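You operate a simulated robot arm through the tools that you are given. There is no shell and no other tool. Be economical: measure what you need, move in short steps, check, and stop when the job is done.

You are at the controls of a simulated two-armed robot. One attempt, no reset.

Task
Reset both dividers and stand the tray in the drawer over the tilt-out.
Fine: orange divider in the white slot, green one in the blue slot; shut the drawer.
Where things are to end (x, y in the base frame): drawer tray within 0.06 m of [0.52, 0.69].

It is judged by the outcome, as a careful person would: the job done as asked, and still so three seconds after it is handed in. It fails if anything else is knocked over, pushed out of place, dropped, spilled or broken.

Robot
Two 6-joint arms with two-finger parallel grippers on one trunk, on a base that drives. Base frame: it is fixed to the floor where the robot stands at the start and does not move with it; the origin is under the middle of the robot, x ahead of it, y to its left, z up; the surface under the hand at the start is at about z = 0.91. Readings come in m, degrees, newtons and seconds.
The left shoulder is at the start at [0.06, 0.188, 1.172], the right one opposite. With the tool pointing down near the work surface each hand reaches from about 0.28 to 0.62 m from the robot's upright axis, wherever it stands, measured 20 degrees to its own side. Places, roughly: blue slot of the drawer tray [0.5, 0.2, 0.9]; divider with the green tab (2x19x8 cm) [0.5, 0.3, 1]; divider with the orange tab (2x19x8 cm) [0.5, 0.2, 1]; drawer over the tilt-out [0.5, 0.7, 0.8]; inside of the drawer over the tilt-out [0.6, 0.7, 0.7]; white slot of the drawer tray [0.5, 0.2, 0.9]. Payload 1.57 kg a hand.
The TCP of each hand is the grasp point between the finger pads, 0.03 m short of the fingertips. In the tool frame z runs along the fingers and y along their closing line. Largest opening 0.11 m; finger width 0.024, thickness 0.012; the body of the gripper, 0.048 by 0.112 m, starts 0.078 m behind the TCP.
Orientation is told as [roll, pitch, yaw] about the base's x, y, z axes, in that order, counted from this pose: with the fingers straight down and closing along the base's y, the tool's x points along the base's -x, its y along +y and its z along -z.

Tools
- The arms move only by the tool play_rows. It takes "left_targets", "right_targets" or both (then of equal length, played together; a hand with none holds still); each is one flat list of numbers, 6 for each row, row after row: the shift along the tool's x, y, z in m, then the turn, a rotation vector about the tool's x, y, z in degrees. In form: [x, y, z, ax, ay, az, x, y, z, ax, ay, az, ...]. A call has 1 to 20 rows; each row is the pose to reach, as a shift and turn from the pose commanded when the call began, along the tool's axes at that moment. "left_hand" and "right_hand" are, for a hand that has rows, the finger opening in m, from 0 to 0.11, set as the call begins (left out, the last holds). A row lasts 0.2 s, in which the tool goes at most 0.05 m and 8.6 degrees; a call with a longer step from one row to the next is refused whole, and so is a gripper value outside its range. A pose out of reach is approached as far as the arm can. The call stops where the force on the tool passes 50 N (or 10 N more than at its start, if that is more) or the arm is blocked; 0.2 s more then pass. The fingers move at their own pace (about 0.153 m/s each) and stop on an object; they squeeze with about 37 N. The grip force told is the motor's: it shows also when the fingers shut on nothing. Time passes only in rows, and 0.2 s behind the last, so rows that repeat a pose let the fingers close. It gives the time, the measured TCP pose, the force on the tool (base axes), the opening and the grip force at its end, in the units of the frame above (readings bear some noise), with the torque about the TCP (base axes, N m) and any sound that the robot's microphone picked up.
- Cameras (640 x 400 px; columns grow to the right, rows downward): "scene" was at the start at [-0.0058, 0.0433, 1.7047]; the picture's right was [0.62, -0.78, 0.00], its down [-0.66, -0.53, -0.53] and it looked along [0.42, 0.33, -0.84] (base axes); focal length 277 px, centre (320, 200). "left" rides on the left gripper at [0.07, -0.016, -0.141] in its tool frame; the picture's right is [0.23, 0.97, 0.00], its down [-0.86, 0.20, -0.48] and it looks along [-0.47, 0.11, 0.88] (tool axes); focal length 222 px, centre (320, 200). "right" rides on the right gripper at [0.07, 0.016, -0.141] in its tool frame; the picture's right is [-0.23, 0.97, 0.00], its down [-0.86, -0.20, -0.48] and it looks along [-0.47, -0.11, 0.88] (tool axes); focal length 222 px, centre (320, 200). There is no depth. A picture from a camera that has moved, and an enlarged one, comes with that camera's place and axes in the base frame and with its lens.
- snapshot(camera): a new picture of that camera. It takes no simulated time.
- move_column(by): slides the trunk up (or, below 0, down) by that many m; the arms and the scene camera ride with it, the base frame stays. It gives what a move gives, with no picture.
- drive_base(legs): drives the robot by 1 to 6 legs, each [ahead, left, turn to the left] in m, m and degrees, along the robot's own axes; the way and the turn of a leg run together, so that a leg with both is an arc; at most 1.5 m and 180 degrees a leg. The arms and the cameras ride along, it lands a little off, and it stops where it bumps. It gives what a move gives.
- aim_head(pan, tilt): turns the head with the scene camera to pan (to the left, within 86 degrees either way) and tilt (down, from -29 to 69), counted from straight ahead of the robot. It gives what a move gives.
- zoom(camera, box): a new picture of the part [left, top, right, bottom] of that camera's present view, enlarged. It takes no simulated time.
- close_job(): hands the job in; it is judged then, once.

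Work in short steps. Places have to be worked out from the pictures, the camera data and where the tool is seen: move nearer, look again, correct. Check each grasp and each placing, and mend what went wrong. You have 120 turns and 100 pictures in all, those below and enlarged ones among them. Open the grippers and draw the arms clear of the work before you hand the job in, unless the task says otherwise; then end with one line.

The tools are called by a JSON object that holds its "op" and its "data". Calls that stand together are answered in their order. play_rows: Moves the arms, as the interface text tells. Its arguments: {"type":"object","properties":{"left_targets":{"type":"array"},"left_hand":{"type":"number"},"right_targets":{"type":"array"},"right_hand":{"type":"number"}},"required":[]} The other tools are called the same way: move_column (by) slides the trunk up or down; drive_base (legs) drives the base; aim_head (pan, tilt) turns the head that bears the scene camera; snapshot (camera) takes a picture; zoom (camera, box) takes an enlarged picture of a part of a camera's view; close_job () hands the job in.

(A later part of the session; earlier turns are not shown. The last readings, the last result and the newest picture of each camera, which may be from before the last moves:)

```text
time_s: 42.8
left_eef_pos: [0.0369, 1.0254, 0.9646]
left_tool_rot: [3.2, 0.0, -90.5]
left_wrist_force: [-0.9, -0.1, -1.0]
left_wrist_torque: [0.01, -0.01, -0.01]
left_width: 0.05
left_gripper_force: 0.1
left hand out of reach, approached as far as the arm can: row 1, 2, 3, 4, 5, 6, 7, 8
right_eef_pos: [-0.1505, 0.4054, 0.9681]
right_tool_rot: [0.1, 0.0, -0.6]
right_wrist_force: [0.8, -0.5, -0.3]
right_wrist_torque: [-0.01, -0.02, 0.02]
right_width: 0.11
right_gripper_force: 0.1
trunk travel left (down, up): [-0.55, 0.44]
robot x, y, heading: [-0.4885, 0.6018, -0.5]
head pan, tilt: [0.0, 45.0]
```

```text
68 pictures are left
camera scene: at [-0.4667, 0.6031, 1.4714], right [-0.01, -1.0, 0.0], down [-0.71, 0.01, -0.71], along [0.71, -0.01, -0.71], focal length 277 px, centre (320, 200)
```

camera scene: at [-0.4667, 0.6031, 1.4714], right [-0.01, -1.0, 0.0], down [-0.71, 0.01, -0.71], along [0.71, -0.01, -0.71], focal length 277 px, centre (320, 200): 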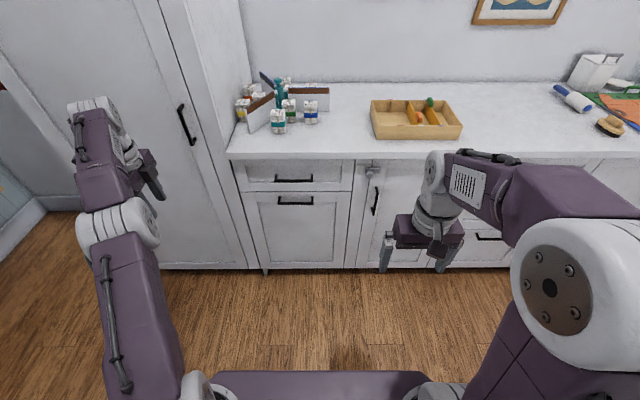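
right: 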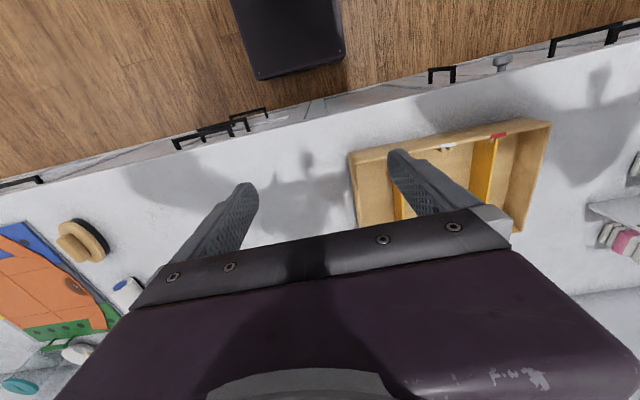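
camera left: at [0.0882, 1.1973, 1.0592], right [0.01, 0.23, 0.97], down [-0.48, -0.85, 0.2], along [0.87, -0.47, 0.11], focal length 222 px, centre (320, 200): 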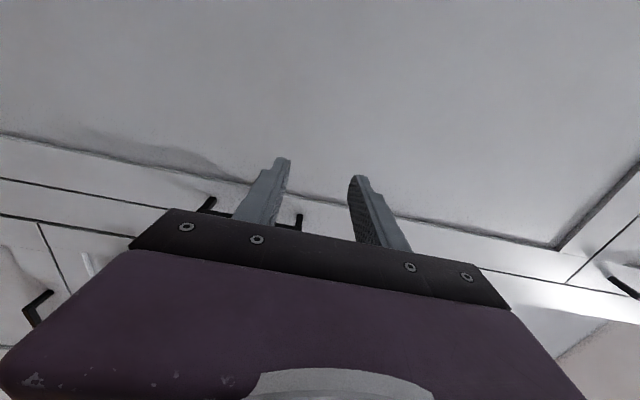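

Still short of its commanded spot, which likely lies too far inward. I command outward and up to find a reachable pose.

{"op": "play_rows", "data": {"left_targets": [0.04, 0, -0.02, 0, 0, 0, 0.08, 0, -0.04, 0, 0, 0, 0.12, 0, -0.06, 0, 0, 0, 0.16, 0, -0.08, 0, 0, 0, 0.2, 0, -0.1, 0, 0, 0, 0.24, 0, -0.12, 0, 0, 0, 0.25, 0, -0.14, 0, 0, 0, 0.25, 0, -0.15, 0, 0, 0]}}

```text
time_s: 44.6
left_eef_pos: [-0.0567, 1.1302, 1.003]
left_tool_rot: [3.1, 0.0, -90.6]
left_wrist_force: [-0.9, 0.4, -0.2]
left_wrist_torque: [-0.01, 0.01, 0.0]
left_width: 0.0501
left_gripper_force: 0.2
left hand out of reach, approached as far as the arm can: row 1, 2, 3, 4, 5, 6, 7, 8
right_eef_pos: [-0.1509, 0.405, 0.9665]
right_tool_rot: [-0.1, -0.1, -0.5]
right_wrist_force: [0.4, -0.1, 0.7]
right_wrist_torque: [0.01, -0.01, 0.02]
right_width: 0.1101
right_gripper_force: 0.1
trunk travel left (down, up): [-0.55, 0.44]
robot x, y, heading: [-0.4848, 0.6043, -0.2]
head pan, tilt: [0.0, 45.0]
```

Wrist yaw seems to be the limiting joint. I unwind yaw back to 0.

{"op": "play_rows", "data": {"left_targets": [0, 0, 0, 0, 0, -8, 0, 0, 0, 0, 0, -16, 0, 0, 0, 0, 0, -24, 0, 0, 0, 0, 0, -32, 0, 0, 0, 0, 0, -40, 0, 0, 0, 0, 0, -48, 0, 0, 0, 0, 0, -56, 0, 0, 0, 0, 0, -64, 0, 0, 0, 0, 0, -72, 0, 0, 0, 0, 0, -80, 0, 0, 0, 0, 0, -88, 0, 0, 0, 0, 0, -90, 0, 0, 0, 0, 0, -90]}}

{"op": "snapshot", "data": {"camera": "scene"}}

```text
time_s: 47.4
left_eef_pos: [-0.0583, 1.1345, 0.9991]
left_tool_rot: [0.0, -3.2, -0.4]
left_wrist_force: [0.3, -1.4, 0.0]
left_wrist_torque: [0.0, -0.02, 0.01]
left_width: 0.0504
left_gripper_force: 0.0
left hand out of reach, approached as far as the arm can: row 5, 6, 7, 8, 9, 10, 11, 12, 13
right_eef_pos: [-0.1497, 0.4057, 0.9673]
right_tool_rot: [0.0, 0.1, -0.5]
right_wrist_force: [0.2, 0.7, -0.3]
right_wrist_torque: [-0.03, 0.04, -0.03]
right_width: 0.11
right_gripper_force: 0.0
trunk travel left (down, up): [-0.55, 0.44]
robot x, y, heading: [-0.4898, 0.605, -0.6]
head pan, tilt: [0.0, 45.0]
```

```text
67 pictures are left
camera scene: at [-0.467, 0.603, 1.4714], right [-0.01, -1.0, 0.0], down [-0.71, 0.01, -0.71], along [0.71, -0.01, -0.71], focal length 277 px, centre (320, 200)
```

scene: 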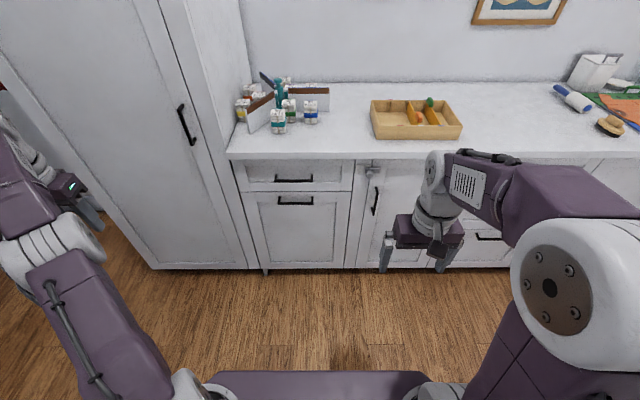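

Now the commanded pose matches the measured one. Bring the hand back toward its ordinary spot in front-left.

{"op": "play_rows", "data": {"left_targets": [0, -0.04, 0, 0, 3, 0, 0, -0.08, 0, 0, 3, 0, 0, -0.12, 0, 0, 3, 0, 0, -0.16, 0, 0, 3, 0, 0, -0.2, 0, 0, 3, 0, 0, -0.24, 0, 0, 3, 0, 0, -0.27, 0, 0, 3, 0, 0, -0.27, 0, 0, 3, 0]}}

{"op": "snapshot", "data": {"camera": "scene"}}

```text
time_s: 49.2
left_eef_pos: [-0.0618, 0.8636, 0.999]
left_tool_rot: [-0.1, -0.3, -0.5]
left_wrist_force: [-0.4, -0.5, 0.5]
left_wrist_torque: [-0.02, -0.04, 0.01]
left_width: 0.05
left_gripper_force: 0.0
right_eef_pos: [-0.1495, 0.4056, 0.9658]
right_tool_rot: [-0.1, 0.0, -0.4]
right_wrist_force: [0.5, 0.4, 0.7]
right_wrist_torque: [0.0, 0.01, -0.01]
right_width: 0.1101
right_gripper_force: 0.1
trunk travel left (down, up): [-0.55, 0.44]
robot x, y, heading: [-0.4862, 0.6034, -0.2]
head pan, tilt: [0.0, 45.0]
```

```text
66 pictures are left
camera scene: at [-0.4668, 0.6035, 1.4714], right [-0.01, -1.0, 0.0], down [-0.71, 0.01, -0.71], along [0.71, -0.01, -0.71], focal length 277 px, centre (320, 200)
```

scene: 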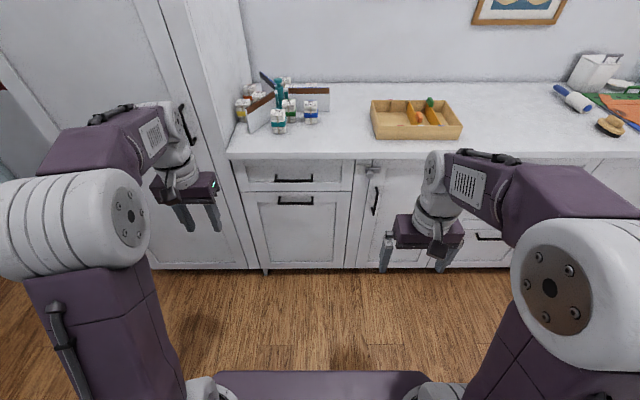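

Normal posture recovered. I'll pitch the hand about its wrist (moving the TCP forward and up), to about 48° tilt.

{"op": "play_rows", "data": {"left_targets": [-0.035, 0, -0.0024, 0, -8, 0, -0.069, 0, -0.0097, 0, -16, 0, -0.102, 0, -0.0216, 0, -24, 0, -0.1325, 0, -0.038, 0, -32, 0, -0.161, 0, -0.0585, 0, -40, 0, -0.186, 0, -0.083, 0, -48, 0, -0.186, 0, -0.083, 0, -48, 0]}}

```text
time_s: 50.8
left_eef_pos: [0.1231, 0.8627, 1.0838]
left_tool_rot: [-0.1, -48.2, -0.4]
left_wrist_force: [1.3, -0.3, 0.3]
left_wrist_torque: [0.01, -0.02, 0.03]
left_width: 0.0499
left_gripper_force: 0.0
right_eef_pos: [-0.1508, 0.4047, 0.9678]
right_tool_rot: [0.0, 0.0, -0.5]
right_wrist_force: [-0.4, -0.3, 0.3]
right_wrist_torque: [-0.02, 0.01, 0.04]
right_width: 0.1101
right_gripper_force: 0.1
trunk travel left (down, up): [-0.55, 0.44]
robot x, y, heading: [-0.4862, 0.6031, -0.7]
head pan, tilt: [0.0, 45.0]
```

Works. Now roll 90° about the finger axis so the fingers close in the vertical plane.

{"op": "play_rows", "data": {"left_targets": [0, 0, 0, 0, 0, 8.2, 0, 0, 0, 0, 0, 16.4, 0, 0, 0, 0, 0, 24.6, 0, 0, 0, 0, 0, 32.8, 0, 0, 0, 0, 0, 41, 0, 0, 0, 0, 0, 49.2, 0, 0, 0, 0, 0, 57.4, 0, 0, 0, 0, 0, 65.6, 0, 0, 0, 0, 0, 73.8, 0, 0, 0, 0, 0, 82, 0, 0, 0, 0, 0, 90, 0, 0, 0, 0, 0, 90]}}

{"op": "snapshot", "data": {"camera": "scene"}}

```text
time_s: 53.4
left_eef_pos: [0.1234, 0.8636, 1.0817]
left_tool_rot: [48.2, -0.1, -90.6]
left_wrist_force: [1.0, -0.1, 0.6]
left_wrist_torque: [-0.03, -0.02, 0.02]
left_width: 0.0504
left_gripper_force: 0.0
right_eef_pos: [-0.1491, 0.4051, 0.9677]
right_tool_rot: [0.0, 0.0, -0.4]
right_wrist_force: [0.0, -0.2, 0.5]
right_wrist_torque: [-0.02, 0.03, -0.02]
right_width: 0.11
right_gripper_force: 0.1
trunk travel left (down, up): [-0.55, 0.44]
robot x, y, heading: [-0.4842, 0.6021, -0.4]
head pan, tilt: [0.0, 45.0]
```

```text
65 pictures are left
camera scene: at [-0.4669, 0.6029, 1.4714], right [-0.01, -1.0, 0.0], down [-0.71, 0.01, -0.71], along [0.71, -0.01, -0.71], focal length 277 px, centre (320, 200)
```

scene: 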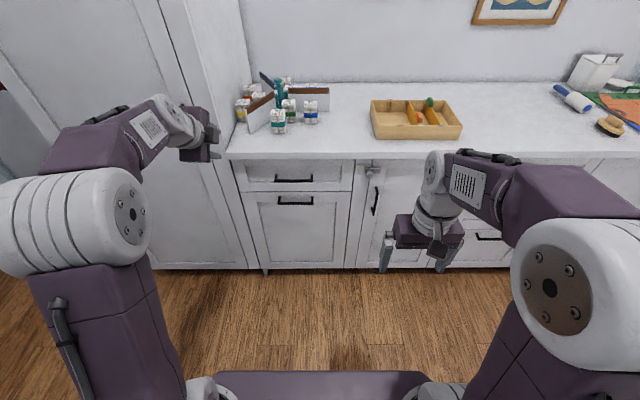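

Good. Measure the handle precisely, then move alongside it.

{"op": "zoom", "data": {"camera": "scene", "box": [220, 145, 380, 245]}}

{"op": "drive_base", "data": {"legs": [[0, -0.17, 0]]}}

{"op": "move_column", "data": {"by": -0.2}}

{"op": "snapshot", "data": {"camera": "scene"}}

{"op": "snapshot", "data": {"camera": "left"}}

```text
4.00 times, centred on (300, 195) of scene
camera zoom: at [-0.4669, 0.6029, 1.4714], right [-0.01, -1.0, 0.0], down [-0.71, 0.01, -0.71], along [0.71, -0.01, -0.71], focal length 1108 px, centre (400, 220)
```

zoom: 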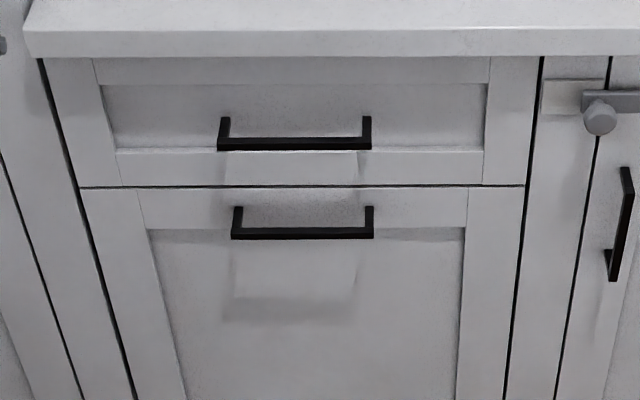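

```text
time_s: 54.8
left_eef_pos: [0.1219, 0.6924, 1.0812]
left_tool_rot: [48.2, -0.1, -90.8]
left_wrist_force: [-1.3, -0.8, -0.1]
left_wrist_torque: [0.0, 0.0, 0.0]
left_width: 0.0502
left_gripper_force: 0.0
right_eef_pos: [-0.1529, 0.2338, 0.9663]
right_tool_rot: [0.0, 0.0, -0.7]
right_wrist_force: [-0.6, -1.3, 0.0]
right_wrist_torque: [0.0, -0.02, 0.03]
right_width: 0.1097
right_gripper_force: 0.1
trunk travel left (down, up): [-0.55, 0.44]
robot x, y, heading: [-0.4913, 0.4336, -0.8]
head pan, tilt: [0.0, 45.0]
```

```text
time_s: 57.0
left_eef_pos: [0.1217, 0.6931, 0.8821]
left_tool_rot: [48.2, 0.0, -90.7]
left_wrist_force: [-0.6, -0.2, 0.2]
left_wrist_torque: [0.06, -0.02, 0.03]
left_width: 0.0503
left_gripper_force: 0.0
right_eef_pos: [-0.1522, 0.2365, 0.767]
right_tool_rot: [0.1, 0.0, -0.7]
right_wrist_force: [0.1, -0.6, -0.2]
right_wrist_torque: [0.01, -0.01, -0.01]
right_width: 0.1102
right_gripper_force: 0.1
trunk travel left (down, up): [-0.35, 0.64]
robot x, y, heading: [-0.4907, 0.4335, -1.0]
head pan, tilt: [0.0, 45.0]
```

```text
63 pictures are left
camera scene: at [-0.4688, 0.4334, 1.2714], right [-0.01, -1.0, 0.0], down [-0.71, 0.01, -0.71], along [0.71, -0.01, -0.71], focal length 277 px, centre (320, 200)
```

scene: 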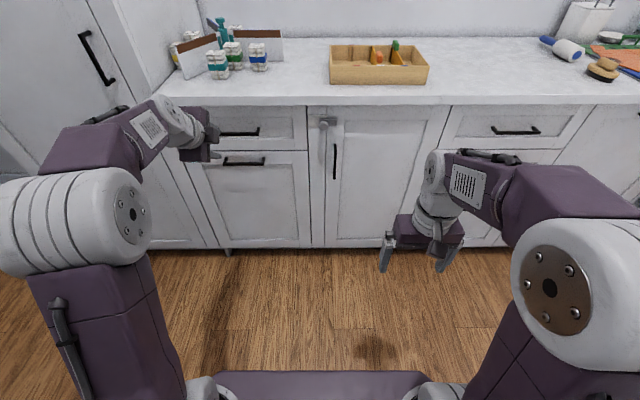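

```text
62 pictures are left
camera left: at [0.0072, 0.7625, 0.9639], right [0.65, 0.22, 0.73], down [-0.23, -0.85, 0.47], along [0.72, -0.47, -0.5], focal length 222 px, centre (320, 200)
```

left: 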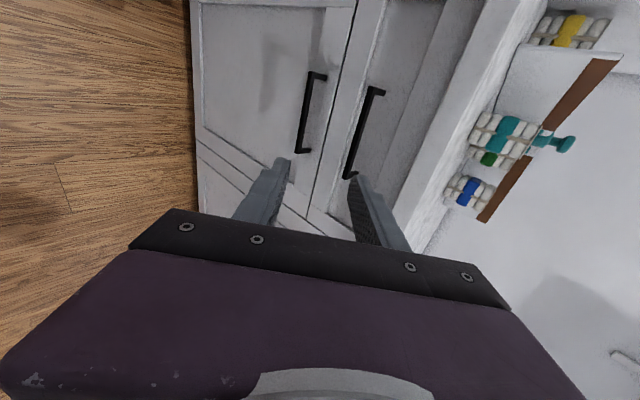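

Triangulated: bar centre ≈(0.322, 0.696, 0.79), standing ~4 cm off the front. I tilt the hand flatter (to ~62°) and narrow the fingers.

{"op": "play_rows", "data": {"left_targets": [0, 0.031, -0.004, -7, 0, 0, 0, 0.061, -0.007, -14, 0, 0, 0, 0.061, -0.007, -14, 0, 0], "left_hand": 0.04}}

```text
time_s: 57.8
left_eef_pos: [0.1574, 0.6913, 0.9322]
left_tool_rot: [62.2, -0.1, -90.6]
left_wrist_force: [0.1, 0.1, -0.5]
left_wrist_torque: [-0.01, 0.0, -0.02]
left_width: 0.0401
left_gripper_force: 0.1
right_eef_pos: [-0.1522, 0.2343, 0.7675]
right_tool_rot: [0.1, 0.0, -0.8]
right_wrist_force: [-1.0, 0.4, -0.3]
right_wrist_torque: [0.02, 0.05, 0.0]
right_width: 0.1102
right_gripper_force: 0.1
trunk travel left (down, up): [-0.35, 0.64]
robot x, y, heading: [-0.4897, 0.4356, -0.8]
head pan, tilt: [0.0, 45.0]
```

Column down 0.11 and base forward 0.10 to a pre-grasp, then look.

{"op": "move_column", "data": {"by": -0.11}}

{"op": "drive_base", "data": {"legs": [[0.1, 0, 0.8]]}}

{"op": "snapshot", "data": {"camera": "left"}}

{"op": "zoom", "data": {"camera": "scene", "box": [160, 60, 320, 160]}}

```text
time_s: 59.2
left_eef_pos: [0.1585, 0.6922, 0.821]
left_tool_rot: [62.2, 0.0, -90.7]
left_wrist_force: [-0.1, 0.4, -0.1]
left_wrist_torque: [-0.03, 0.02, 0.01]
left_width: 0.04
left_gripper_force: 0.0
right_eef_pos: [-0.1522, 0.2351, 0.6567]
right_tool_rot: [0.1, 0.0, -0.7]
right_wrist_force: [-0.3, 0.2, 0.2]
right_wrist_torque: [-0.02, -0.02, 0.01]
right_width: 0.1097
right_gripper_force: 0.1
trunk travel left (down, up): [-0.24, 0.75]
robot x, y, heading: [-0.4896, 0.4358, -0.6]
head pan, tilt: [0.0, 45.0]
```

```text
time_s: 60.4
left_eef_pos: [0.2543, 0.7009, 0.8207]
left_tool_rot: [62.1, 0.0, -89.9]
left_wrist_force: [0.2, -0.3, 0.4]
left_wrist_torque: [0.0, -0.01, -0.01]
left_width: 0.0402
left_gripper_force: 0.0
right_eef_pos: [-0.0488, 0.239, 0.6572]
right_tool_rot: [0.0, 0.0, 0.1]
right_wrist_force: [0.2, -0.8, -0.5]
right_wrist_torque: [0.02, 0.06, 0.01]
right_width: 0.1101
right_gripper_force: 0.0
trunk travel left (down, up): [-0.24, 0.75]
robot x, y, heading: [-0.3881, 0.4325, 0.1]
head pan, tilt: [0.0, 45.0]
```

```text
61 pictures are left
camera left: at [0.1225, 0.7695, 0.8716], right [0.45, 0.23, 0.86], down [-0.33, -0.86, 0.4], along [0.83, -0.46, -0.31], focal length 222 px, centre (320, 200)
```

left: 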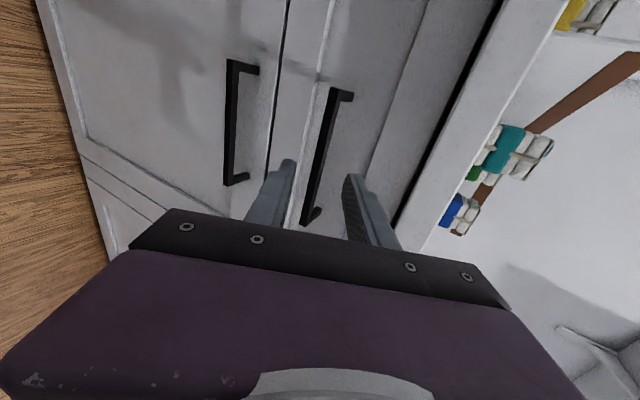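

```text
4.00 times, centred on (240, 110) of scene
camera zoom: at [-0.3674, 0.4333, 1.1613], right [0.0, -1.0, 0.0], down [-0.71, 0.0, -0.71], along [0.71, 0.0, -0.71], focal length 1108 px, centre (640, 560)
```

zoom: 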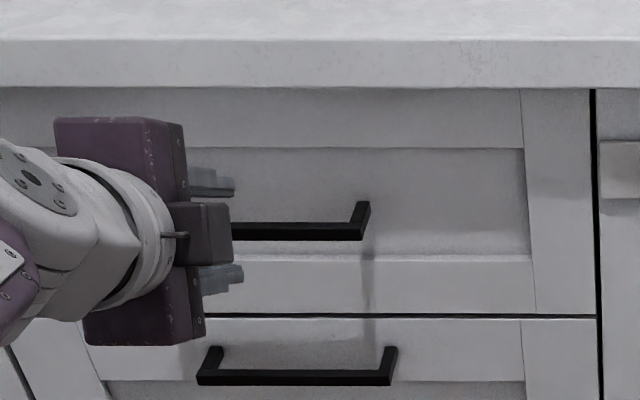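

The bar is right on the finger axis; advance 0.068 m along the fingers.

{"op": "play_rows", "data": {"left_targets": [0, 0.001, 0.02, 0, 0, 0, 0, 0.001, 0.04, 0, 0, 0, 0, 0.001, 0.055, 0, 0, 0, 0, 0.001, 0.068, 0, 0, 0]}}

{"op": "zoom", "data": {"camera": "left", "box": [200, 60, 440, 260]}}

{"op": "zoom", "data": {"camera": "scene", "box": [160, 60, 320, 160]}}

```text
time_s: 61.4
left_eef_pos: [0.3128, 0.7, 0.7933]
left_tool_rot: [62.4, 0.0, -89.9]
left_wrist_force: [-18.2, -2.5, 4.8]
left_wrist_torque: [0.01, -0.39, -0.13]
left_width: 0.0368
left_gripper_force: 0.1
right_eef_pos: [-0.0508, 0.239, 0.6579]
right_tool_rot: [0.0, -0.2, 0.2]
right_wrist_force: [0.6, -0.1, -0.5]
right_wrist_torque: [-0.01, 0.0, -0.02]
right_width: 0.1099
right_gripper_force: 0.1
trunk travel left (down, up): [-0.24, 0.75]
robot x, y, heading: [-0.3934, 0.4319, 0.4]
head pan, tilt: [0.0, 45.0]
```

```text
2.00 times, centred on (320, 160) of left
camera zoom: at [0.1794, 0.7689, 0.8432], right [0.45, 0.23, 0.86], down [-0.33, -0.86, 0.4], along [0.83, -0.46, -0.31], focal length 444 px, centre (320, 280)
```

zoom: 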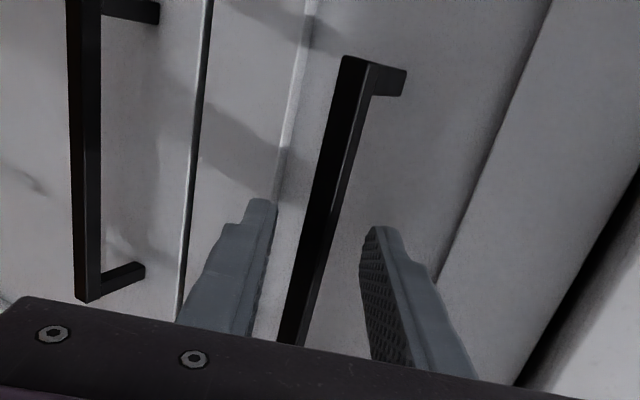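

```text
4.00 times, centred on (240, 110) of scene
camera zoom: at [-0.372, 0.4328, 1.1616], right [0.0, -1.0, 0.0], down [-0.7, 0.0, -0.71], along [0.71, 0.0, -0.7], focal length 1108 px, centre (640, 560)
```

zoom: 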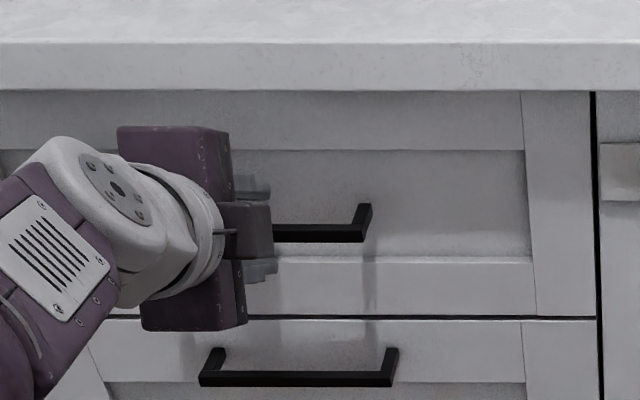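

The lower fingertip touches the frame lightly; the bar is between the fingers. Back off 5 mm and close.

{"op": "play_rows", "data": {"left_targets": [0, 0.001, -0.006, 0, 0, 0, 0, 0.001, -0.006, 0, 0, 0, 0, 0.001, -0.006, 0, 0, 0], "left_hand": 0}}

{"op": "zoom", "data": {"camera": "left", "box": [200, 60, 440, 260]}}

```text
time_s: 62.2
left_eef_pos: [0.3121, 0.6996, 0.7898]
left_tool_rot: [61.7, -0.1, -89.9]
left_wrist_force: [5.7, -3.1, -12.7]
left_wrist_torque: [0.93, -0.07, 0.13]
left_width: 0.0127
left_gripper_force: 29.6
right_eef_pos: [-0.0477, 0.2384, 0.6565]
right_tool_rot: [0.0, 0.2, 0.1]
right_wrist_force: [-0.4, -0.5, -0.1]
right_wrist_torque: [0.03, -0.02, 0.01]
right_width: 0.1099
right_gripper_force: 0.0
trunk travel left (down, up): [-0.24, 0.75]
robot x, y, heading: [-0.388, 0.4333, 0.1]
head pan, tilt: [0.0, 45.0]
```

```text
2.00 times, centred on (320, 160) of left
camera zoom: at [0.1797, 0.7689, 0.8413], right [0.46, 0.23, 0.86], down [-0.33, -0.85, 0.4], along [0.83, -0.47, -0.32], focal length 444 px, centre (320, 280)
```

zoom: 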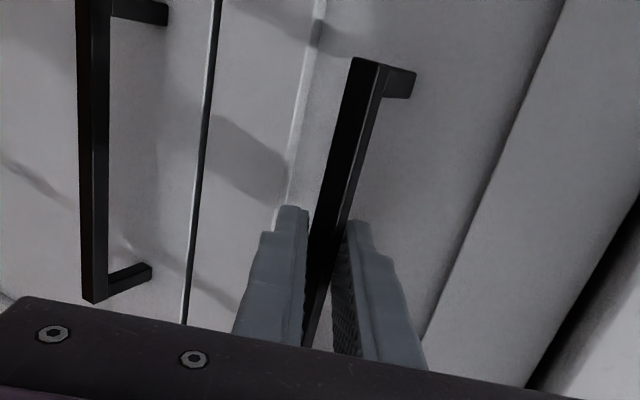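

Handle gripped (12.7 mm). Pull by backing the base 0.15 m first.

{"op": "drive_base", "data": {"legs": [[-0.15, 0, 0]]}}

{"op": "snapshot", "data": {"camera": "scene"}}

```text
time_s: 63.5
left_eef_pos: [0.164, 0.7001, 0.7904]
left_tool_rot: [61.8, -0.1, -90.0]
left_wrist_force: [0.6, -8.3, -20.9]
left_wrist_torque: [0.65, 0.01, -0.36]
left_width: 0.0128
left_gripper_force: 29.3
right_eef_pos: [-0.1943, 0.2377, 0.6558]
right_tool_rot: [0.0, 0.2, 0.2]
right_wrist_force: [-0.2, 0.3, 0.1]
right_wrist_torque: [-0.02, 0.01, -0.01]
right_width: 0.1102
right_gripper_force: 0.0
trunk travel left (down, up): [-0.24, 0.75]
robot x, y, heading: [-0.5365, 0.4324, 0.0]
head pan, tilt: [0.0, 45.0]
```

```text
56 pictures are left
camera scene: at [-0.513, 0.4328, 1.1612], right [0.0, -1.0, 0.0], down [-0.71, 0.0, -0.7], along [0.7, 0.0, -0.71], focal length 277 px, centre (320, 200)
```

scene: 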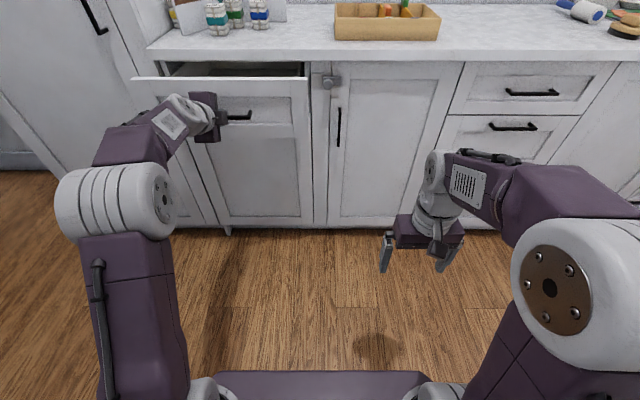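

Drawer is opening well. There's furniture behind at about x≈-1.1, so I back another 0.14 m only.

{"op": "drive_base", "data": {"legs": [[-0.14, 0, 0]]}}

{"op": "snapshot", "data": {"camera": "scene"}}

```text
time_s: 64.9
left_eef_pos: [0.0249, 0.7005, 0.7889]
left_tool_rot: [61.8, -0.2, -90.0]
left_wrist_force: [-0.2, 1.9, -13.0]
left_wrist_torque: [0.61, -0.08, -0.36]
left_width: 0.0126
left_gripper_force: 29.4
right_eef_pos: [-0.3353, 0.2391, 0.6573]
right_tool_rot: [-0.1, 0.1, 0.2]
right_wrist_force: [0.0, -0.5, 0.6]
right_wrist_torque: [0.01, 0.02, 0.06]
right_width: 0.1102
right_gripper_force: 0.1
trunk travel left (down, up): [-0.24, 0.75]
robot x, y, heading: [-0.6798, 0.4361, 0.1]
head pan, tilt: [0.0, 45.0]
```

```text
55 pictures are left
camera scene: at [-0.6528, 0.4332, 1.1613], right [0.0, -1.0, 0.0], down [-0.71, 0.0, -0.71], along [0.71, 0.0, -0.71], focal length 277 px, centre (320, 200)
```

scene: 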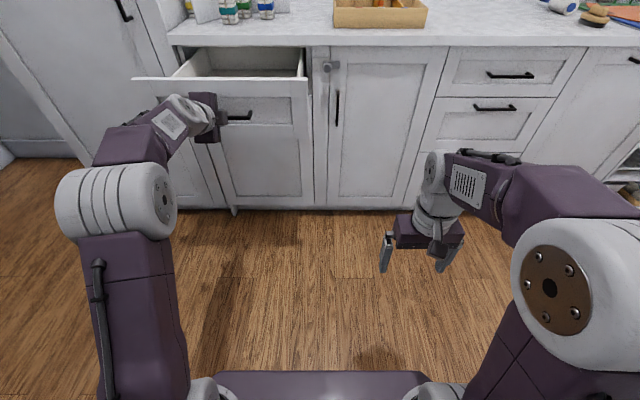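

Open ≈0.29 m. Pull 0.04 more, then release and look inside.

{"op": "drive_base", "data": {"legs": [[-0.045, 0, 0]]}}

{"op": "play_rows", "data": {"left_targets": [0, 0, 0, 0, 0, 0, 0, 0, 0, 0, 0, 0, 0, 0, -0.02, 0, 0, 0, 0, 0, -0.04, 0, 0, 0, 0, 0, -0.05, 0, 0, 0], "left_hand": 0.05}}

{"op": "snapshot", "data": {"camera": "scene"}}

```text
time_s: 65.8
left_eef_pos: [-0.0219, 0.7001, 0.7899]
left_tool_rot: [61.8, -0.1, -89.9]
left_wrist_force: [0.0, 2.9, -7.6]
left_wrist_torque: [0.76, -0.15, 0.0]
left_width: 0.0126
left_gripper_force: 29.2
right_eef_pos: [-0.3792, 0.2394, 0.657]
right_tool_rot: [-0.1, 0.2, 0.2]
right_wrist_force: [0.1, 0.8, -0.3]
right_wrist_torque: [0.04, -0.01, -0.02]
right_width: 0.1101
right_gripper_force: 0.0
trunk travel left (down, up): [-0.24, 0.75]
robot x, y, heading: [-0.7246, 0.4298, 0.0]
head pan, tilt: [0.0, 45.0]
```

```text
time_s: 67.0
left_eef_pos: [-0.0676, 0.701, 0.8137]
left_tool_rot: [61.8, -0.1, -89.9]
left_wrist_force: [-0.2, -0.8, -0.5]
left_wrist_torque: [0.01, -0.01, -0.01]
left_width: 0.0498
left_gripper_force: 0.1
right_eef_pos: [-0.381, 0.2379, 0.6568]
right_tool_rot: [0.0, 0.1, 0.3]
right_wrist_force: [-0.3, 0.1, 0.2]
right_wrist_torque: [0.0, -0.01, -0.02]
right_width: 0.11
right_gripper_force: 0.0
trunk travel left (down, up): [-0.24, 0.75]
robot x, y, heading: [-0.7207, 0.4313, 0.2]
head pan, tilt: [0.0, 45.0]
```

```text
54 pictures are left
camera scene: at [-0.7005, 0.4321, 1.1614], right [0.0, -1.0, 0.0], down [-0.71, 0.0, -0.71], along [0.71, 0.0, -0.71], focal length 277 px, centre (320, 200)
```

scene: 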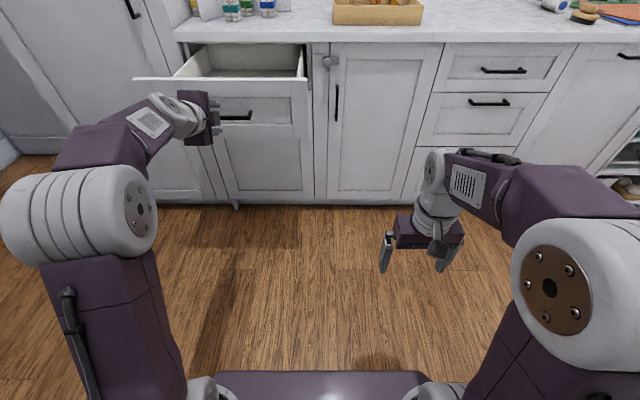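

Drawer open by ≈0.333 m and released. Raise the column, and restore the left hand to fingers-down.

{"op": "move_column", "data": {"by": 0.56}}

{"op": "play_rows", "data": {"left_targets": [0, 0, 0, 0, 0, -8.2, 0, 0, 0, 0, 0, -16.4, 0, 0, 0, 0, 0, -24.6, 0, 0, 0, 0, 0, -32.8, 0, 0, 0, 0, 0, -41, 0, 0, 0, 0, 0, -49.2, 0, 0, 0, 0, 0, -57.4, 0, 0, 0, 0, 0, -65.6, 0, 0, 0, 0, 0, -73.8, 0, 0, 0, 0, 0, -82, 0, 0, 0, 0, 0, -90]}}

```text
refused: 0.56 is not a number from -0.4 to 0.4
```

```text
time_s: 69.4
left_eef_pos: [-0.0665, 0.7005, 0.8139]
left_tool_rot: [-0.6, -61.8, 0.7]
left_wrist_force: [0.6, -0.8, -0.2]
left_wrist_torque: [-0.02, 0.0, -0.01]
left_width: 0.0503
left_gripper_force: 0.1
right_eef_pos: [-0.3811, 0.2383, 0.6577]
right_tool_rot: [0.0, 0.0, 0.3]
right_wrist_force: [-0.3, 0.0, 0.0]
right_wrist_torque: [0.0, -0.01, 0.0]
right_width: 0.1098
right_gripper_force: 0.0
trunk travel left (down, up): [-0.24, 0.75]
robot x, y, heading: [-0.7233, 0.4285, 0.3]
head pan, tilt: [0.0, 45.0]
```

The roll is undone. Raise the column 0.4, then pitch back about the wrist.

{"op": "move_column", "data": {"by": 0.4}}

{"op": "play_rows", "data": {"left_targets": [0.035, 0, -0.0024, 0, 8, 0, 0.069, 0, -0.0097, 0, 16, 0, 0.102, 0, -0.0216, 0, 24, 0, 0.1325, 0, -0.038, 0, 32, 0, 0.161, 0, -0.0585, 0, 40, 0, 0.186, 0, -0.083, 0, 48, 0, 0.207, 0, -0.11, 0, 56, 0, 0.2207, 0, -0.1327, 0, 62, 0, 0.2207, 0, -0.1327, 0, 62, 0]}}

{"op": "move_column", "data": {"by": 0.25}}

{"op": "aim_head", "data": {"pan": 8, "tilt": 35}}

{"op": "snapshot", "data": {"camera": "scene"}}

```text
time_s: 73.2
left_eef_pos: [-0.067, 0.7003, 1.2139]
left_tool_rot: [-0.2, -61.7, 0.3]
left_wrist_force: [-0.1, 0.3, 1.2]
left_wrist_torque: [0.01, -0.02, 0.02]
left_width: 0.05
left_gripper_force: 0.1
right_eef_pos: [-0.3811, 0.2392, 1.0563]
right_tool_rot: [0.0, 0.1, 0.3]
right_wrist_force: [1.3, 0.3, 0.2]
right_wrist_torque: [0.01, 0.04, 0.0]
right_width: 0.1099
right_gripper_force: 0.0
trunk travel left (down, up): [-0.64, 0.35]
robot x, y, heading: [-0.7187, 0.4334, 0.2]
head pan, tilt: [0.0, 45.0]
```

```text
time_s: 75.2
left_eef_pos: [-0.2898, 0.6977, 1.0834]
left_tool_rot: [-0.1, 0.4, 0.1]
left_wrist_force: [0.3, -0.8, -0.4]
left_wrist_torque: [-0.01, 0.04, 0.01]
left_width: 0.0502
left_gripper_force: 0.1
right_eef_pos: [-0.3818, 0.2385, 1.0568]
right_tool_rot: [0.0, 0.0, 0.2]
right_wrist_force: [-0.3, -0.5, -0.6]
right_wrist_torque: [-0.02, 0.0, 0.03]
right_width: 0.1098
right_gripper_force: 0.0
trunk travel left (down, up): [-0.64, 0.35]
robot x, y, heading: [-0.7209, 0.4293, 0.1]
head pan, tilt: [0.0, 45.0]
```

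```text
time_s: 77.8
left_eef_pos: [-0.2871, 0.6982, 1.3325]
left_tool_rot: [-0.1, 0.2, 0.2]
left_wrist_force: [0.4, -0.4, 0.9]
left_wrist_torque: [0.01, 0.02, -0.01]
left_width: 0.0499
left_gripper_force: 0.0
right_eef_pos: [-0.3803, 0.2387, 1.3085]
right_tool_rot: [-0.1, 0.1, 0.2]
right_wrist_force: [0.8, -0.8, 0.3]
right_wrist_torque: [0.03, 0.0, 0.0]
right_width: 0.1103
right_gripper_force: 0.0
trunk travel left (down, up): [-0.89, 0.1]
robot x, y, heading: [-0.7216, 0.4292, 0.1]
head pan, tilt: [0.0, 45.0]
```

```text
time_s: 78.5
left_eef_pos: [-0.2881, 0.6992, 1.3334]
left_tool_rot: [-0.1, 0.1, 0.1]
left_wrist_force: [0.1, -0.9, 0.3]
left_wrist_torque: [0.0, -0.03, 0.0]
left_width: 0.0502
left_gripper_force: 0.2
right_eef_pos: [-0.3807, 0.2378, 1.3078]
right_tool_rot: [0.0, 0.0, 0.3]
right_wrist_force: [0.7, 0.4, -0.5]
right_wrist_torque: [-0.03, 0.01, 0.0]
right_width: 0.1099
right_gripper_force: 0.1
trunk travel left (down, up): [-0.89, 0.1]
robot x, y, heading: [-0.7226, 0.4325, 0.2]
head pan, tilt: [8.0, 35.0]
```

```text
53 pictures are left
camera scene: at [-0.6944, 0.4444, 1.8261], right [0.14, -0.99, 0.0], down [-0.57, -0.08, -0.82], along [0.81, 0.12, -0.57], focal length 277 px, centre (320, 200)
```

scene: 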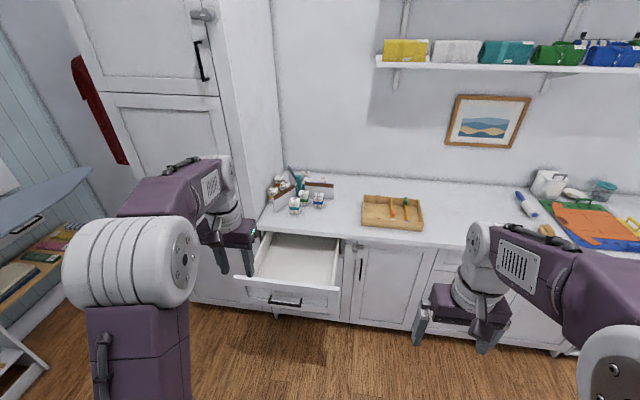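

{"op": "zoom", "data": {"camera": "scene", "box": [220, 215, 380, 325]}}

```text
3.64 times, centred on (300, 270) of scene
camera zoom: at [-0.6944, 0.4444, 1.8261], right [0.14, -0.99, 0.0], down [-0.57, -0.08, -0.82], along [0.81, 0.12, -0.57], focal length 1007 px, centre (393, -54)
```

zoom: 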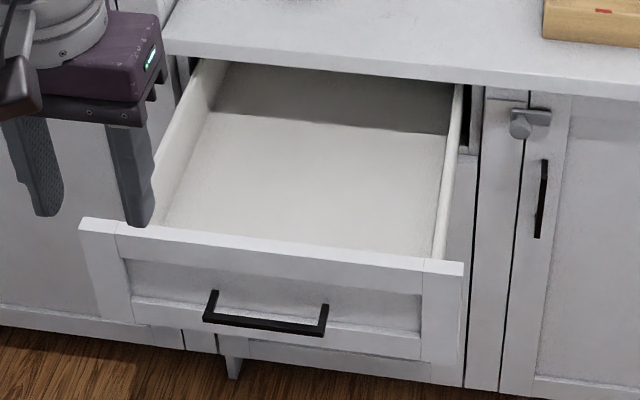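

{"op": "zoom", "data": {"camera": "scene", "box": [250, 225, 300, 285]}}

{"op": "zoom", "data": {"camera": "scene", "box": [300, 225, 350, 295]}}

```text
6.67 times, centred on (275, 255) of scene
camera zoom: at [-0.6944, 0.4444, 1.8261], right [0.14, -0.99, 0.0], down [-0.57, -0.08, -0.82], along [0.81, 0.12, -0.57], focal length 1846 px, centre (620, -167)
```

zoom: 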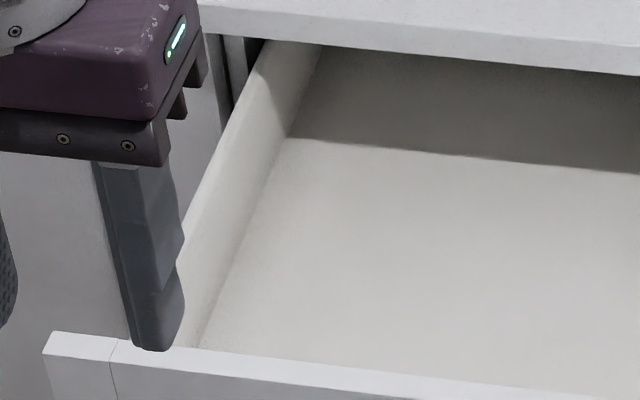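

```text
5.71 times, centred on (325, 260) of scene
camera zoom: at [-0.6944, 0.4444, 1.8261], right [0.14, -0.99, 0.0], down [-0.57, -0.08, -0.82], along [0.81, 0.12, -0.57], focal length 1583 px, centre (291, -143)
```

zoom: 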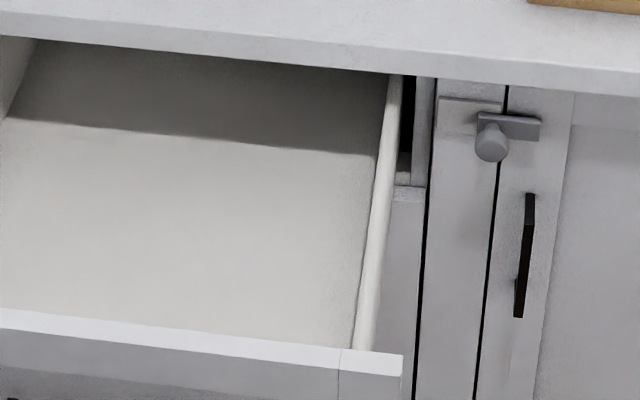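

Drawer interior: y≈0.506–0.886, floor z≈0.717, side walls top ≈0.83, front inner face x≈0.05. That fits the tray (0.20×0.297). Now drive to the tray for a two-handed lift.

{"op": "drive_base", "data": {"legs": [[0, -0.19, 0], [0.72, 0, 0]]}}

{"op": "aim_head", "data": {"pan": 0, "tilt": 60}}

{"op": "snapshot", "data": {"camera": "scene"}}

```text
time_s: 79.9
left_eef_pos: [-0.2348, 0.5543, 1.3323]
left_tool_rot: [0.0, 0.3, -8.0]
left_wrist_force: [0.8, 0.6, 0.0]
left_wrist_torque: [-0.02, 0.02, -0.01]
left_width: 0.0502
left_gripper_force: 0.1
right_eef_pos: [-0.3944, 0.113, 1.3083]
right_tool_rot: [-0.1, 0.0, -7.9]
right_wrist_force: [0.4, 0.6, -0.2]
right_wrist_torque: [0.0, 0.0, 0.03]
right_width: 0.1101
right_gripper_force: 0.2
trunk travel left (down, up): [-0.89, 0.1]
robot x, y, heading: [-0.7042, 0.3545, -8.1]
head pan, tilt: [8.0, 35.0]
stopped in leg 1: the robot was blocked; the commanded pose is now the measured one
```

```text
time_s: 80.8
left_eef_pos: [-0.2335, 0.5524, 1.3324]
left_tool_rot: [-0.2, 0.2, -8.1]
left_wrist_force: [0.2, -0.8, -0.3]
left_wrist_torque: [0.0, 0.0, 0.0]
left_width: 0.0504
left_gripper_force: 0.0
right_eef_pos: [-0.3918, 0.1119, 1.3064]
right_tool_rot: [0.0, 0.0, -7.9]
right_wrist_force: [0.1, 0.5, -0.1]
right_wrist_torque: [0.03, 0.06, -0.01]
right_width: 0.1096
right_gripper_force: 0.0
trunk travel left (down, up): [-0.89, 0.1]
robot x, y, heading: [-0.6985, 0.3536, -7.9]
head pan, tilt: [0.0, 60.0]
```

```text
49 pictures are left
camera scene: at [-0.6938, 0.3515, 1.7919], right [-0.14, -0.99, 0.0], down [-0.86, 0.12, -0.5], along [0.5, -0.07, -0.87], focal length 277 px, centre (320, 200)
```

scene: 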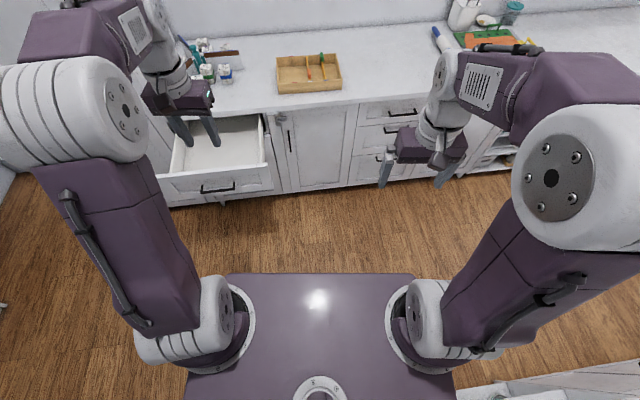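

The base bumped something at its right rear. Move forward away from it, then look at it.

{"op": "drive_base", "data": {"legs": [[0.25, 0.03, 0]]}}

{"op": "aim_head", "data": {"pan": -86, "tilt": 45}}

{"op": "snapshot", "data": {"camera": "scene"}}

```text
time_s: 82.6
left_eef_pos: [0.0104, 0.5494, 1.3343]
left_tool_rot: [0.0, 0.1, -8.0]
left_wrist_force: [0.0, 0.0, 0.3]
left_wrist_torque: [0.0, -0.02, 0.02]
left_width: 0.0502
left_gripper_force: 0.0
right_eef_pos: [-0.1458, 0.1086, 1.3092]
right_tool_rot: [0.1, -0.2, -7.9]
right_wrist_force: [0.2, -0.6, 0.5]
right_wrist_torque: [0.0, -0.01, 0.0]
right_width: 0.1099
right_gripper_force: 0.0
trunk travel left (down, up): [-0.89, 0.1]
robot x, y, heading: [-0.4526, 0.3449, -8.1]
head pan, tilt: [0.0, 60.0]
```

```text
time_s: 84.2
left_eef_pos: [0.0152, 0.5501, 1.3323]
left_tool_rot: [-0.1, 0.3, -8.0]
left_wrist_force: [0.3, -0.5, 0.1]
left_wrist_torque: [0.0, -0.02, 0.02]
left_width: 0.05
left_gripper_force: 0.1
right_eef_pos: [-0.1407, 0.1075, 1.3062]
right_tool_rot: [0.0, -0.1, -8.0]
right_wrist_force: [0.6, -0.1, -0.6]
right_wrist_torque: [0.0, -0.03, 0.0]
right_width: 0.11
right_gripper_force: 0.0
trunk travel left (down, up): [-0.89, 0.1]
robot x, y, heading: [-0.4535, 0.3539, -7.9]
head pan, tilt: [-85.9, 45.0]
```

```text
48 pictures are left
camera scene: at [-0.5163, 0.2747, 1.8114], right [-1.0, 0.07, 0.0], down [0.05, 0.71, -0.71], along [-0.05, -0.71, -0.71], focal length 277 px, centre (320, 200)
```

scene: 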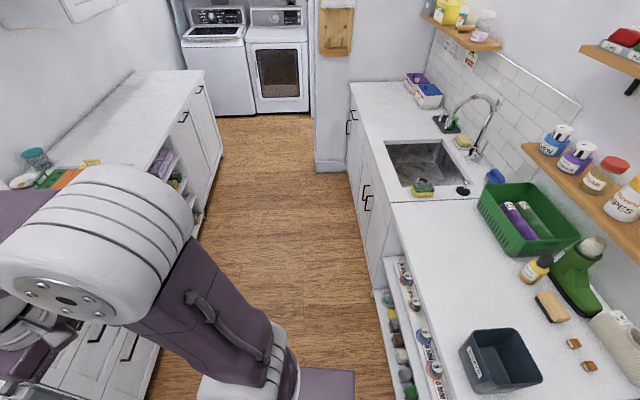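

Nothing disturbed; the counter/rack behind stands intact. Straighten heading and go to the tray.

{"op": "drive_base", "data": {"legs": [[0, 0, 8], [0.2, -0.11, 0], [0.25, 0, 0]]}}

{"op": "aim_head", "data": {"pan": 0, "tilt": 58}}

{"op": "snapshot", "data": {"camera": "scene"}}

```text
time_s: 88.0
left_eef_pos: [0.4329, 0.5063, 1.3339]
left_tool_rot: [-0.1, 0.0, 0.3]
left_wrist_force: [-0.7, 0.1, 0.4]
left_wrist_torque: [0.01, 0.01, 0.04]
left_width: 0.0501
left_gripper_force: 0.0
right_eef_pos: [0.3414, 0.0449, 1.3085]
right_tool_rot: [0.0, -0.1, 0.4]
right_wrist_force: [0.7, 0.1, -0.2]
right_wrist_torque: [0.0, 0.0, 0.03]
right_width: 0.1102
right_gripper_force: 0.1
trunk travel left (down, up): [-0.89, 0.1]
robot x, y, heading: [0.003, 0.2389, 0.2]
head pan, tilt: [-85.9, 45.0]
```

```text
time_s: 89.6
left_eef_pos: [0.4347, 0.5056, 1.3336]
left_tool_rot: [-0.2, 0.3, 0.3]
left_wrist_force: [0.6, 0.1, -0.5]
left_wrist_torque: [-0.01, -0.01, 0.01]
left_width: 0.0502
left_gripper_force: 0.1
right_eef_pos: [0.345, 0.0449, 1.3075]
right_tool_rot: [0.0, 0.0, 0.4]
right_wrist_force: [-0.1, 0.1, -0.2]
right_wrist_torque: [0.02, 0.0, -0.02]
right_width: 0.11
right_gripper_force: 0.1
trunk travel left (down, up): [-0.89, 0.1]
robot x, y, heading: [0.0031, 0.2344, 0.6]
head pan, tilt: [0.0, 58.0]
```

```text
47 pictures are left
camera scene: at [0.0122, 0.2379, 1.7943], right [0.01, -1.0, 0.0], down [-0.85, -0.01, -0.53], along [0.53, 0.0, -0.85], focal length 277 px, centre (320, 200)
```

scene: 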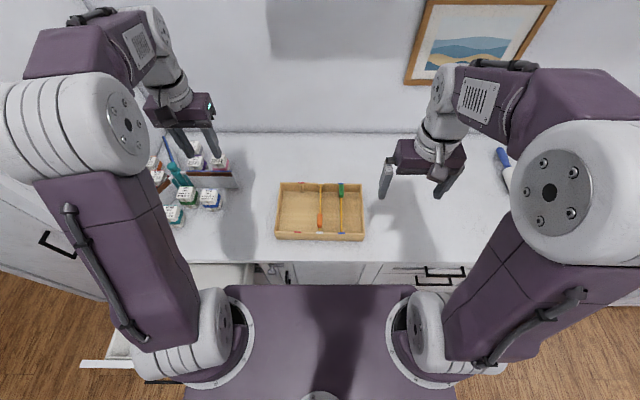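

{"op": "zoom", "data": {"camera": "scene", "box": [260, 165, 380, 255]}}

```text
4.44 times, centred on (320, 210) of scene
camera zoom: at [0.0122, 0.2379, 1.7943], right [0.01, -1.0, 0.0], down [-0.85, -0.01, -0.53], along [0.53, 0.0, -0.85], focal length 1231 px, centre (320, 156)
```

zoom: 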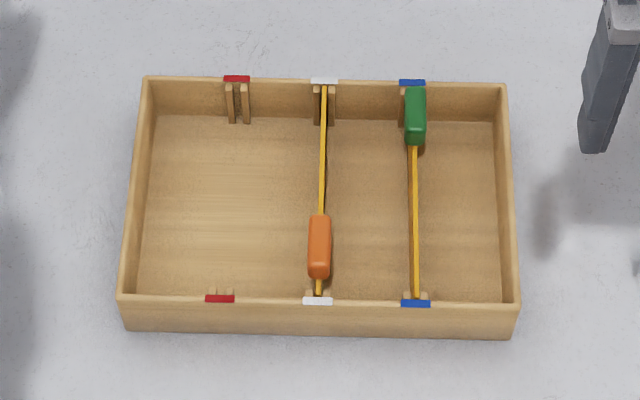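

Tray centre ≈(0.505, 0.242), yaw ≈-1°. Column down, then both hands above the end walls.

{"op": "move_column", "data": {"by": -0.09}}

{"op": "play_rows", "data": {"left_targets": [-0.012, -0.02, 0.03, 0, 0, 0.3, -0.024, -0.04, 0.06, 0, 0, 0.6, -0.036, -0.06, 0.09, 0, 0, 0.9, -0.049, -0.08, 0.12, 0, 0, 1.2, -0.061, -0.1, 0.155, 0, 0, 1.3, -0.073, -0.118, 0.19, 0, 0, 1.3, -0.073, -0.118, 0.19, 0, 0, 1.3], "right_targets": [-0.026, 0.008, 0.027, 0, 0, 0.3, -0.053, 0.017, 0.055, 0, 0, 0.6, -0.079, 0.025, 0.082, 0, 0, 0.9, -0.105, 0.033, 0.11, 0, 0, 1.2, -0.132, 0.042, 0.137, 0, 0, 1.4, -0.158, 0.05, 0.165, 0, 0, 1.4, -0.158, 0.05, 0.165, 0, 0, 1.4], "left_hand": 0.045, "right_hand": 0.045}}

{"op": "snapshot", "data": {"camera": "left"}}

{"op": "snapshot", "data": {"camera": "right"}}

```text
time_s: 90.8
left_eef_pos: [0.4354, 0.5054, 1.2424]
left_tool_rot: [-0.2, 0.2, 0.3]
left_wrist_force: [0.1, 0.1, -0.4]
left_wrist_torque: [-0.05, -0.02, -0.04]
left_width: 0.0502
left_gripper_force: 0.2
right_eef_pos: [0.3436, 0.0453, 1.217]
right_tool_rot: [0.0, -0.1, 0.4]
right_wrist_force: [0.1, 0.4, -0.3]
right_wrist_torque: [-0.01, 0.05, 0.03]
right_width: 0.1098
right_gripper_force: 0.1
trunk travel left (down, up): [-0.8, 0.19]
robot x, y, heading: [0.0021, 0.2377, 0.2]
head pan, tilt: [0.0, 58.0]
```

```text
time_s: 92.4
left_eef_pos: [0.5074, 0.387, 1.0534]
left_tool_rot: [-0.1, 0.0, -1.0]
left_wrist_force: [0.6, 0.1, 0.0]
left_wrist_torque: [0.02, 0.0, 0.0]
left_width: 0.0452
left_gripper_force: 0.1
right_eef_pos: [0.5005, 0.0968, 1.0536]
right_tool_rot: [0.0, 0.0, -0.9]
right_wrist_force: [-0.6, 0.3, 0.8]
right_wrist_torque: [-0.03, 0.0, 0.01]
right_width: 0.0448
right_gripper_force: 0.0
trunk travel left (down, up): [-0.8, 0.19]
robot x, y, heading: [0.0012, 0.2359, 0.5]
head pan, tilt: [0.0, 58.0]
```

```text
45 pictures are left
camera left: at [0.4381, 0.3719, 1.1941], right [-0.21, 0.98, 0.0], down [0.86, 0.19, 0.48], along [0.47, 0.1, -0.88], focal length 222 px, centre (320, 200)
```

left: 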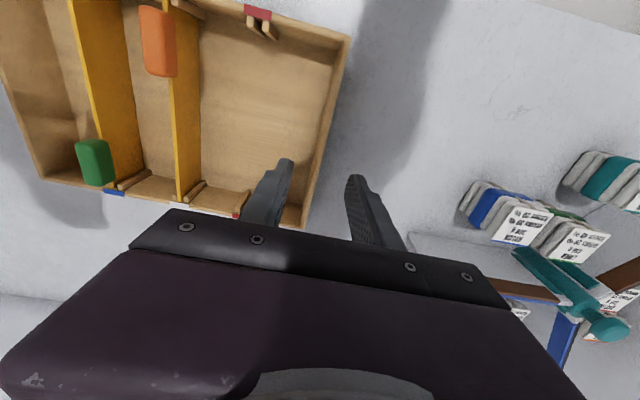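

```text
44 pictures are left
camera right: at [0.4305, 0.1137, 1.1956], right [0.24, 0.97, 0.0], down [0.85, -0.21, 0.48], along [0.46, -0.12, -0.88], focal length 222 px, centre (320, 200)
```

right: 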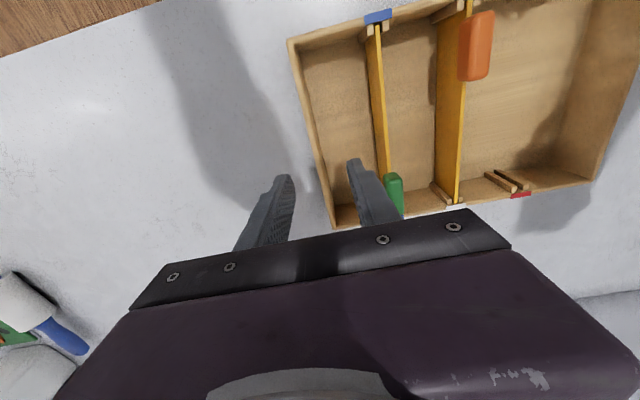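

Both walls lie between the fingers (left y≈0.385, right y≈0.0955). Lower both hands.

{"op": "play_rows", "data": {"left_targets": [0, -0.001, 0.03, 0, 0, 0, 0, -0.002, 0.06, 0, 0, 0, 0, -0.002, 0.08, 0, 0, 0, 0, -0.002, 0.096, 0, 0, 0], "right_targets": [0, -0.001, 0.03, 0, 0, 0, 0, -0.001, 0.06, 0, 0, 0, 0, -0.001, 0.08, 0, 0, 0, 0, -0.001, 0.096, 0, 0, 0]}}

{"op": "snapshot", "data": {"camera": "left"}}

{"op": "snapshot", "data": {"camera": "right"}}

```text
time_s: 93.4
left_eef_pos: [0.5091, 0.3858, 0.9548]
left_tool_rot: [-0.1, 0.2, -1.0]
left_wrist_force: [-0.3, 0.7, -0.4]
left_wrist_torque: [0.02, 0.04, -0.03]
left_width: 0.0448
left_gripper_force: 0.0
right_eef_pos: [0.5025, 0.0951, 0.9564]
right_tool_rot: [0.0, 0.0, -0.9]
right_wrist_force: [0.1, -0.5, 0.1]
right_wrist_torque: [0.0, 0.0, 0.01]
right_width: 0.045
right_gripper_force: 0.0
trunk travel left (down, up): [-0.8, 0.19]
robot x, y, heading: [0.0058, 0.2395, 0.3]
head pan, tilt: [0.0, 58.0]
```

```text
43 pictures are left
camera left: at [0.4393, 0.3702, 1.0966], right [-0.21, 0.98, 0.0], down [0.86, 0.19, 0.48], along [0.46, 0.1, -0.88], focal length 222 px, centre (320, 200)
```

left: 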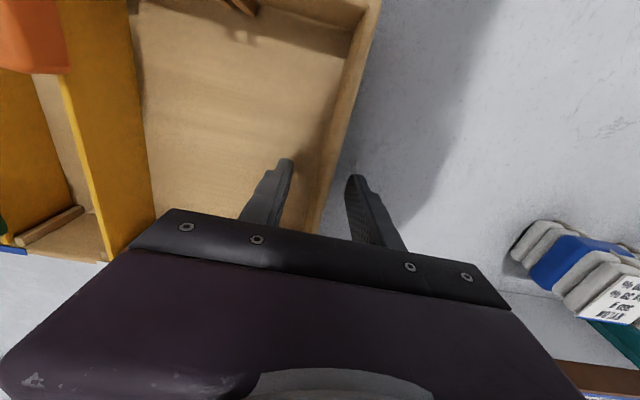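

```text
42 pictures are left
camera right: at [0.4335, 0.1128, 1.0988], right [0.24, 0.97, 0.0], down [0.85, -0.21, 0.48], along [0.46, -0.12, -0.88], focal length 222 px, centre (320, 200)
```

right: 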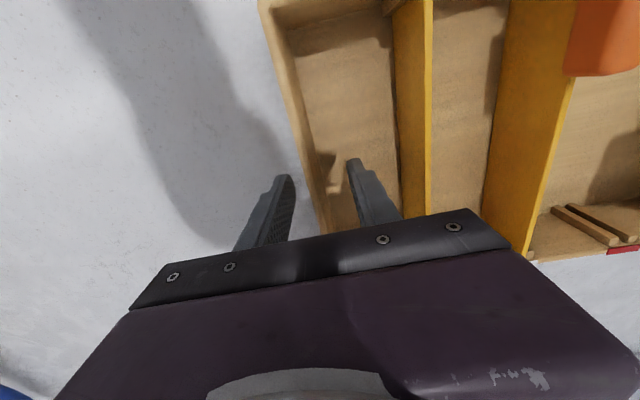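

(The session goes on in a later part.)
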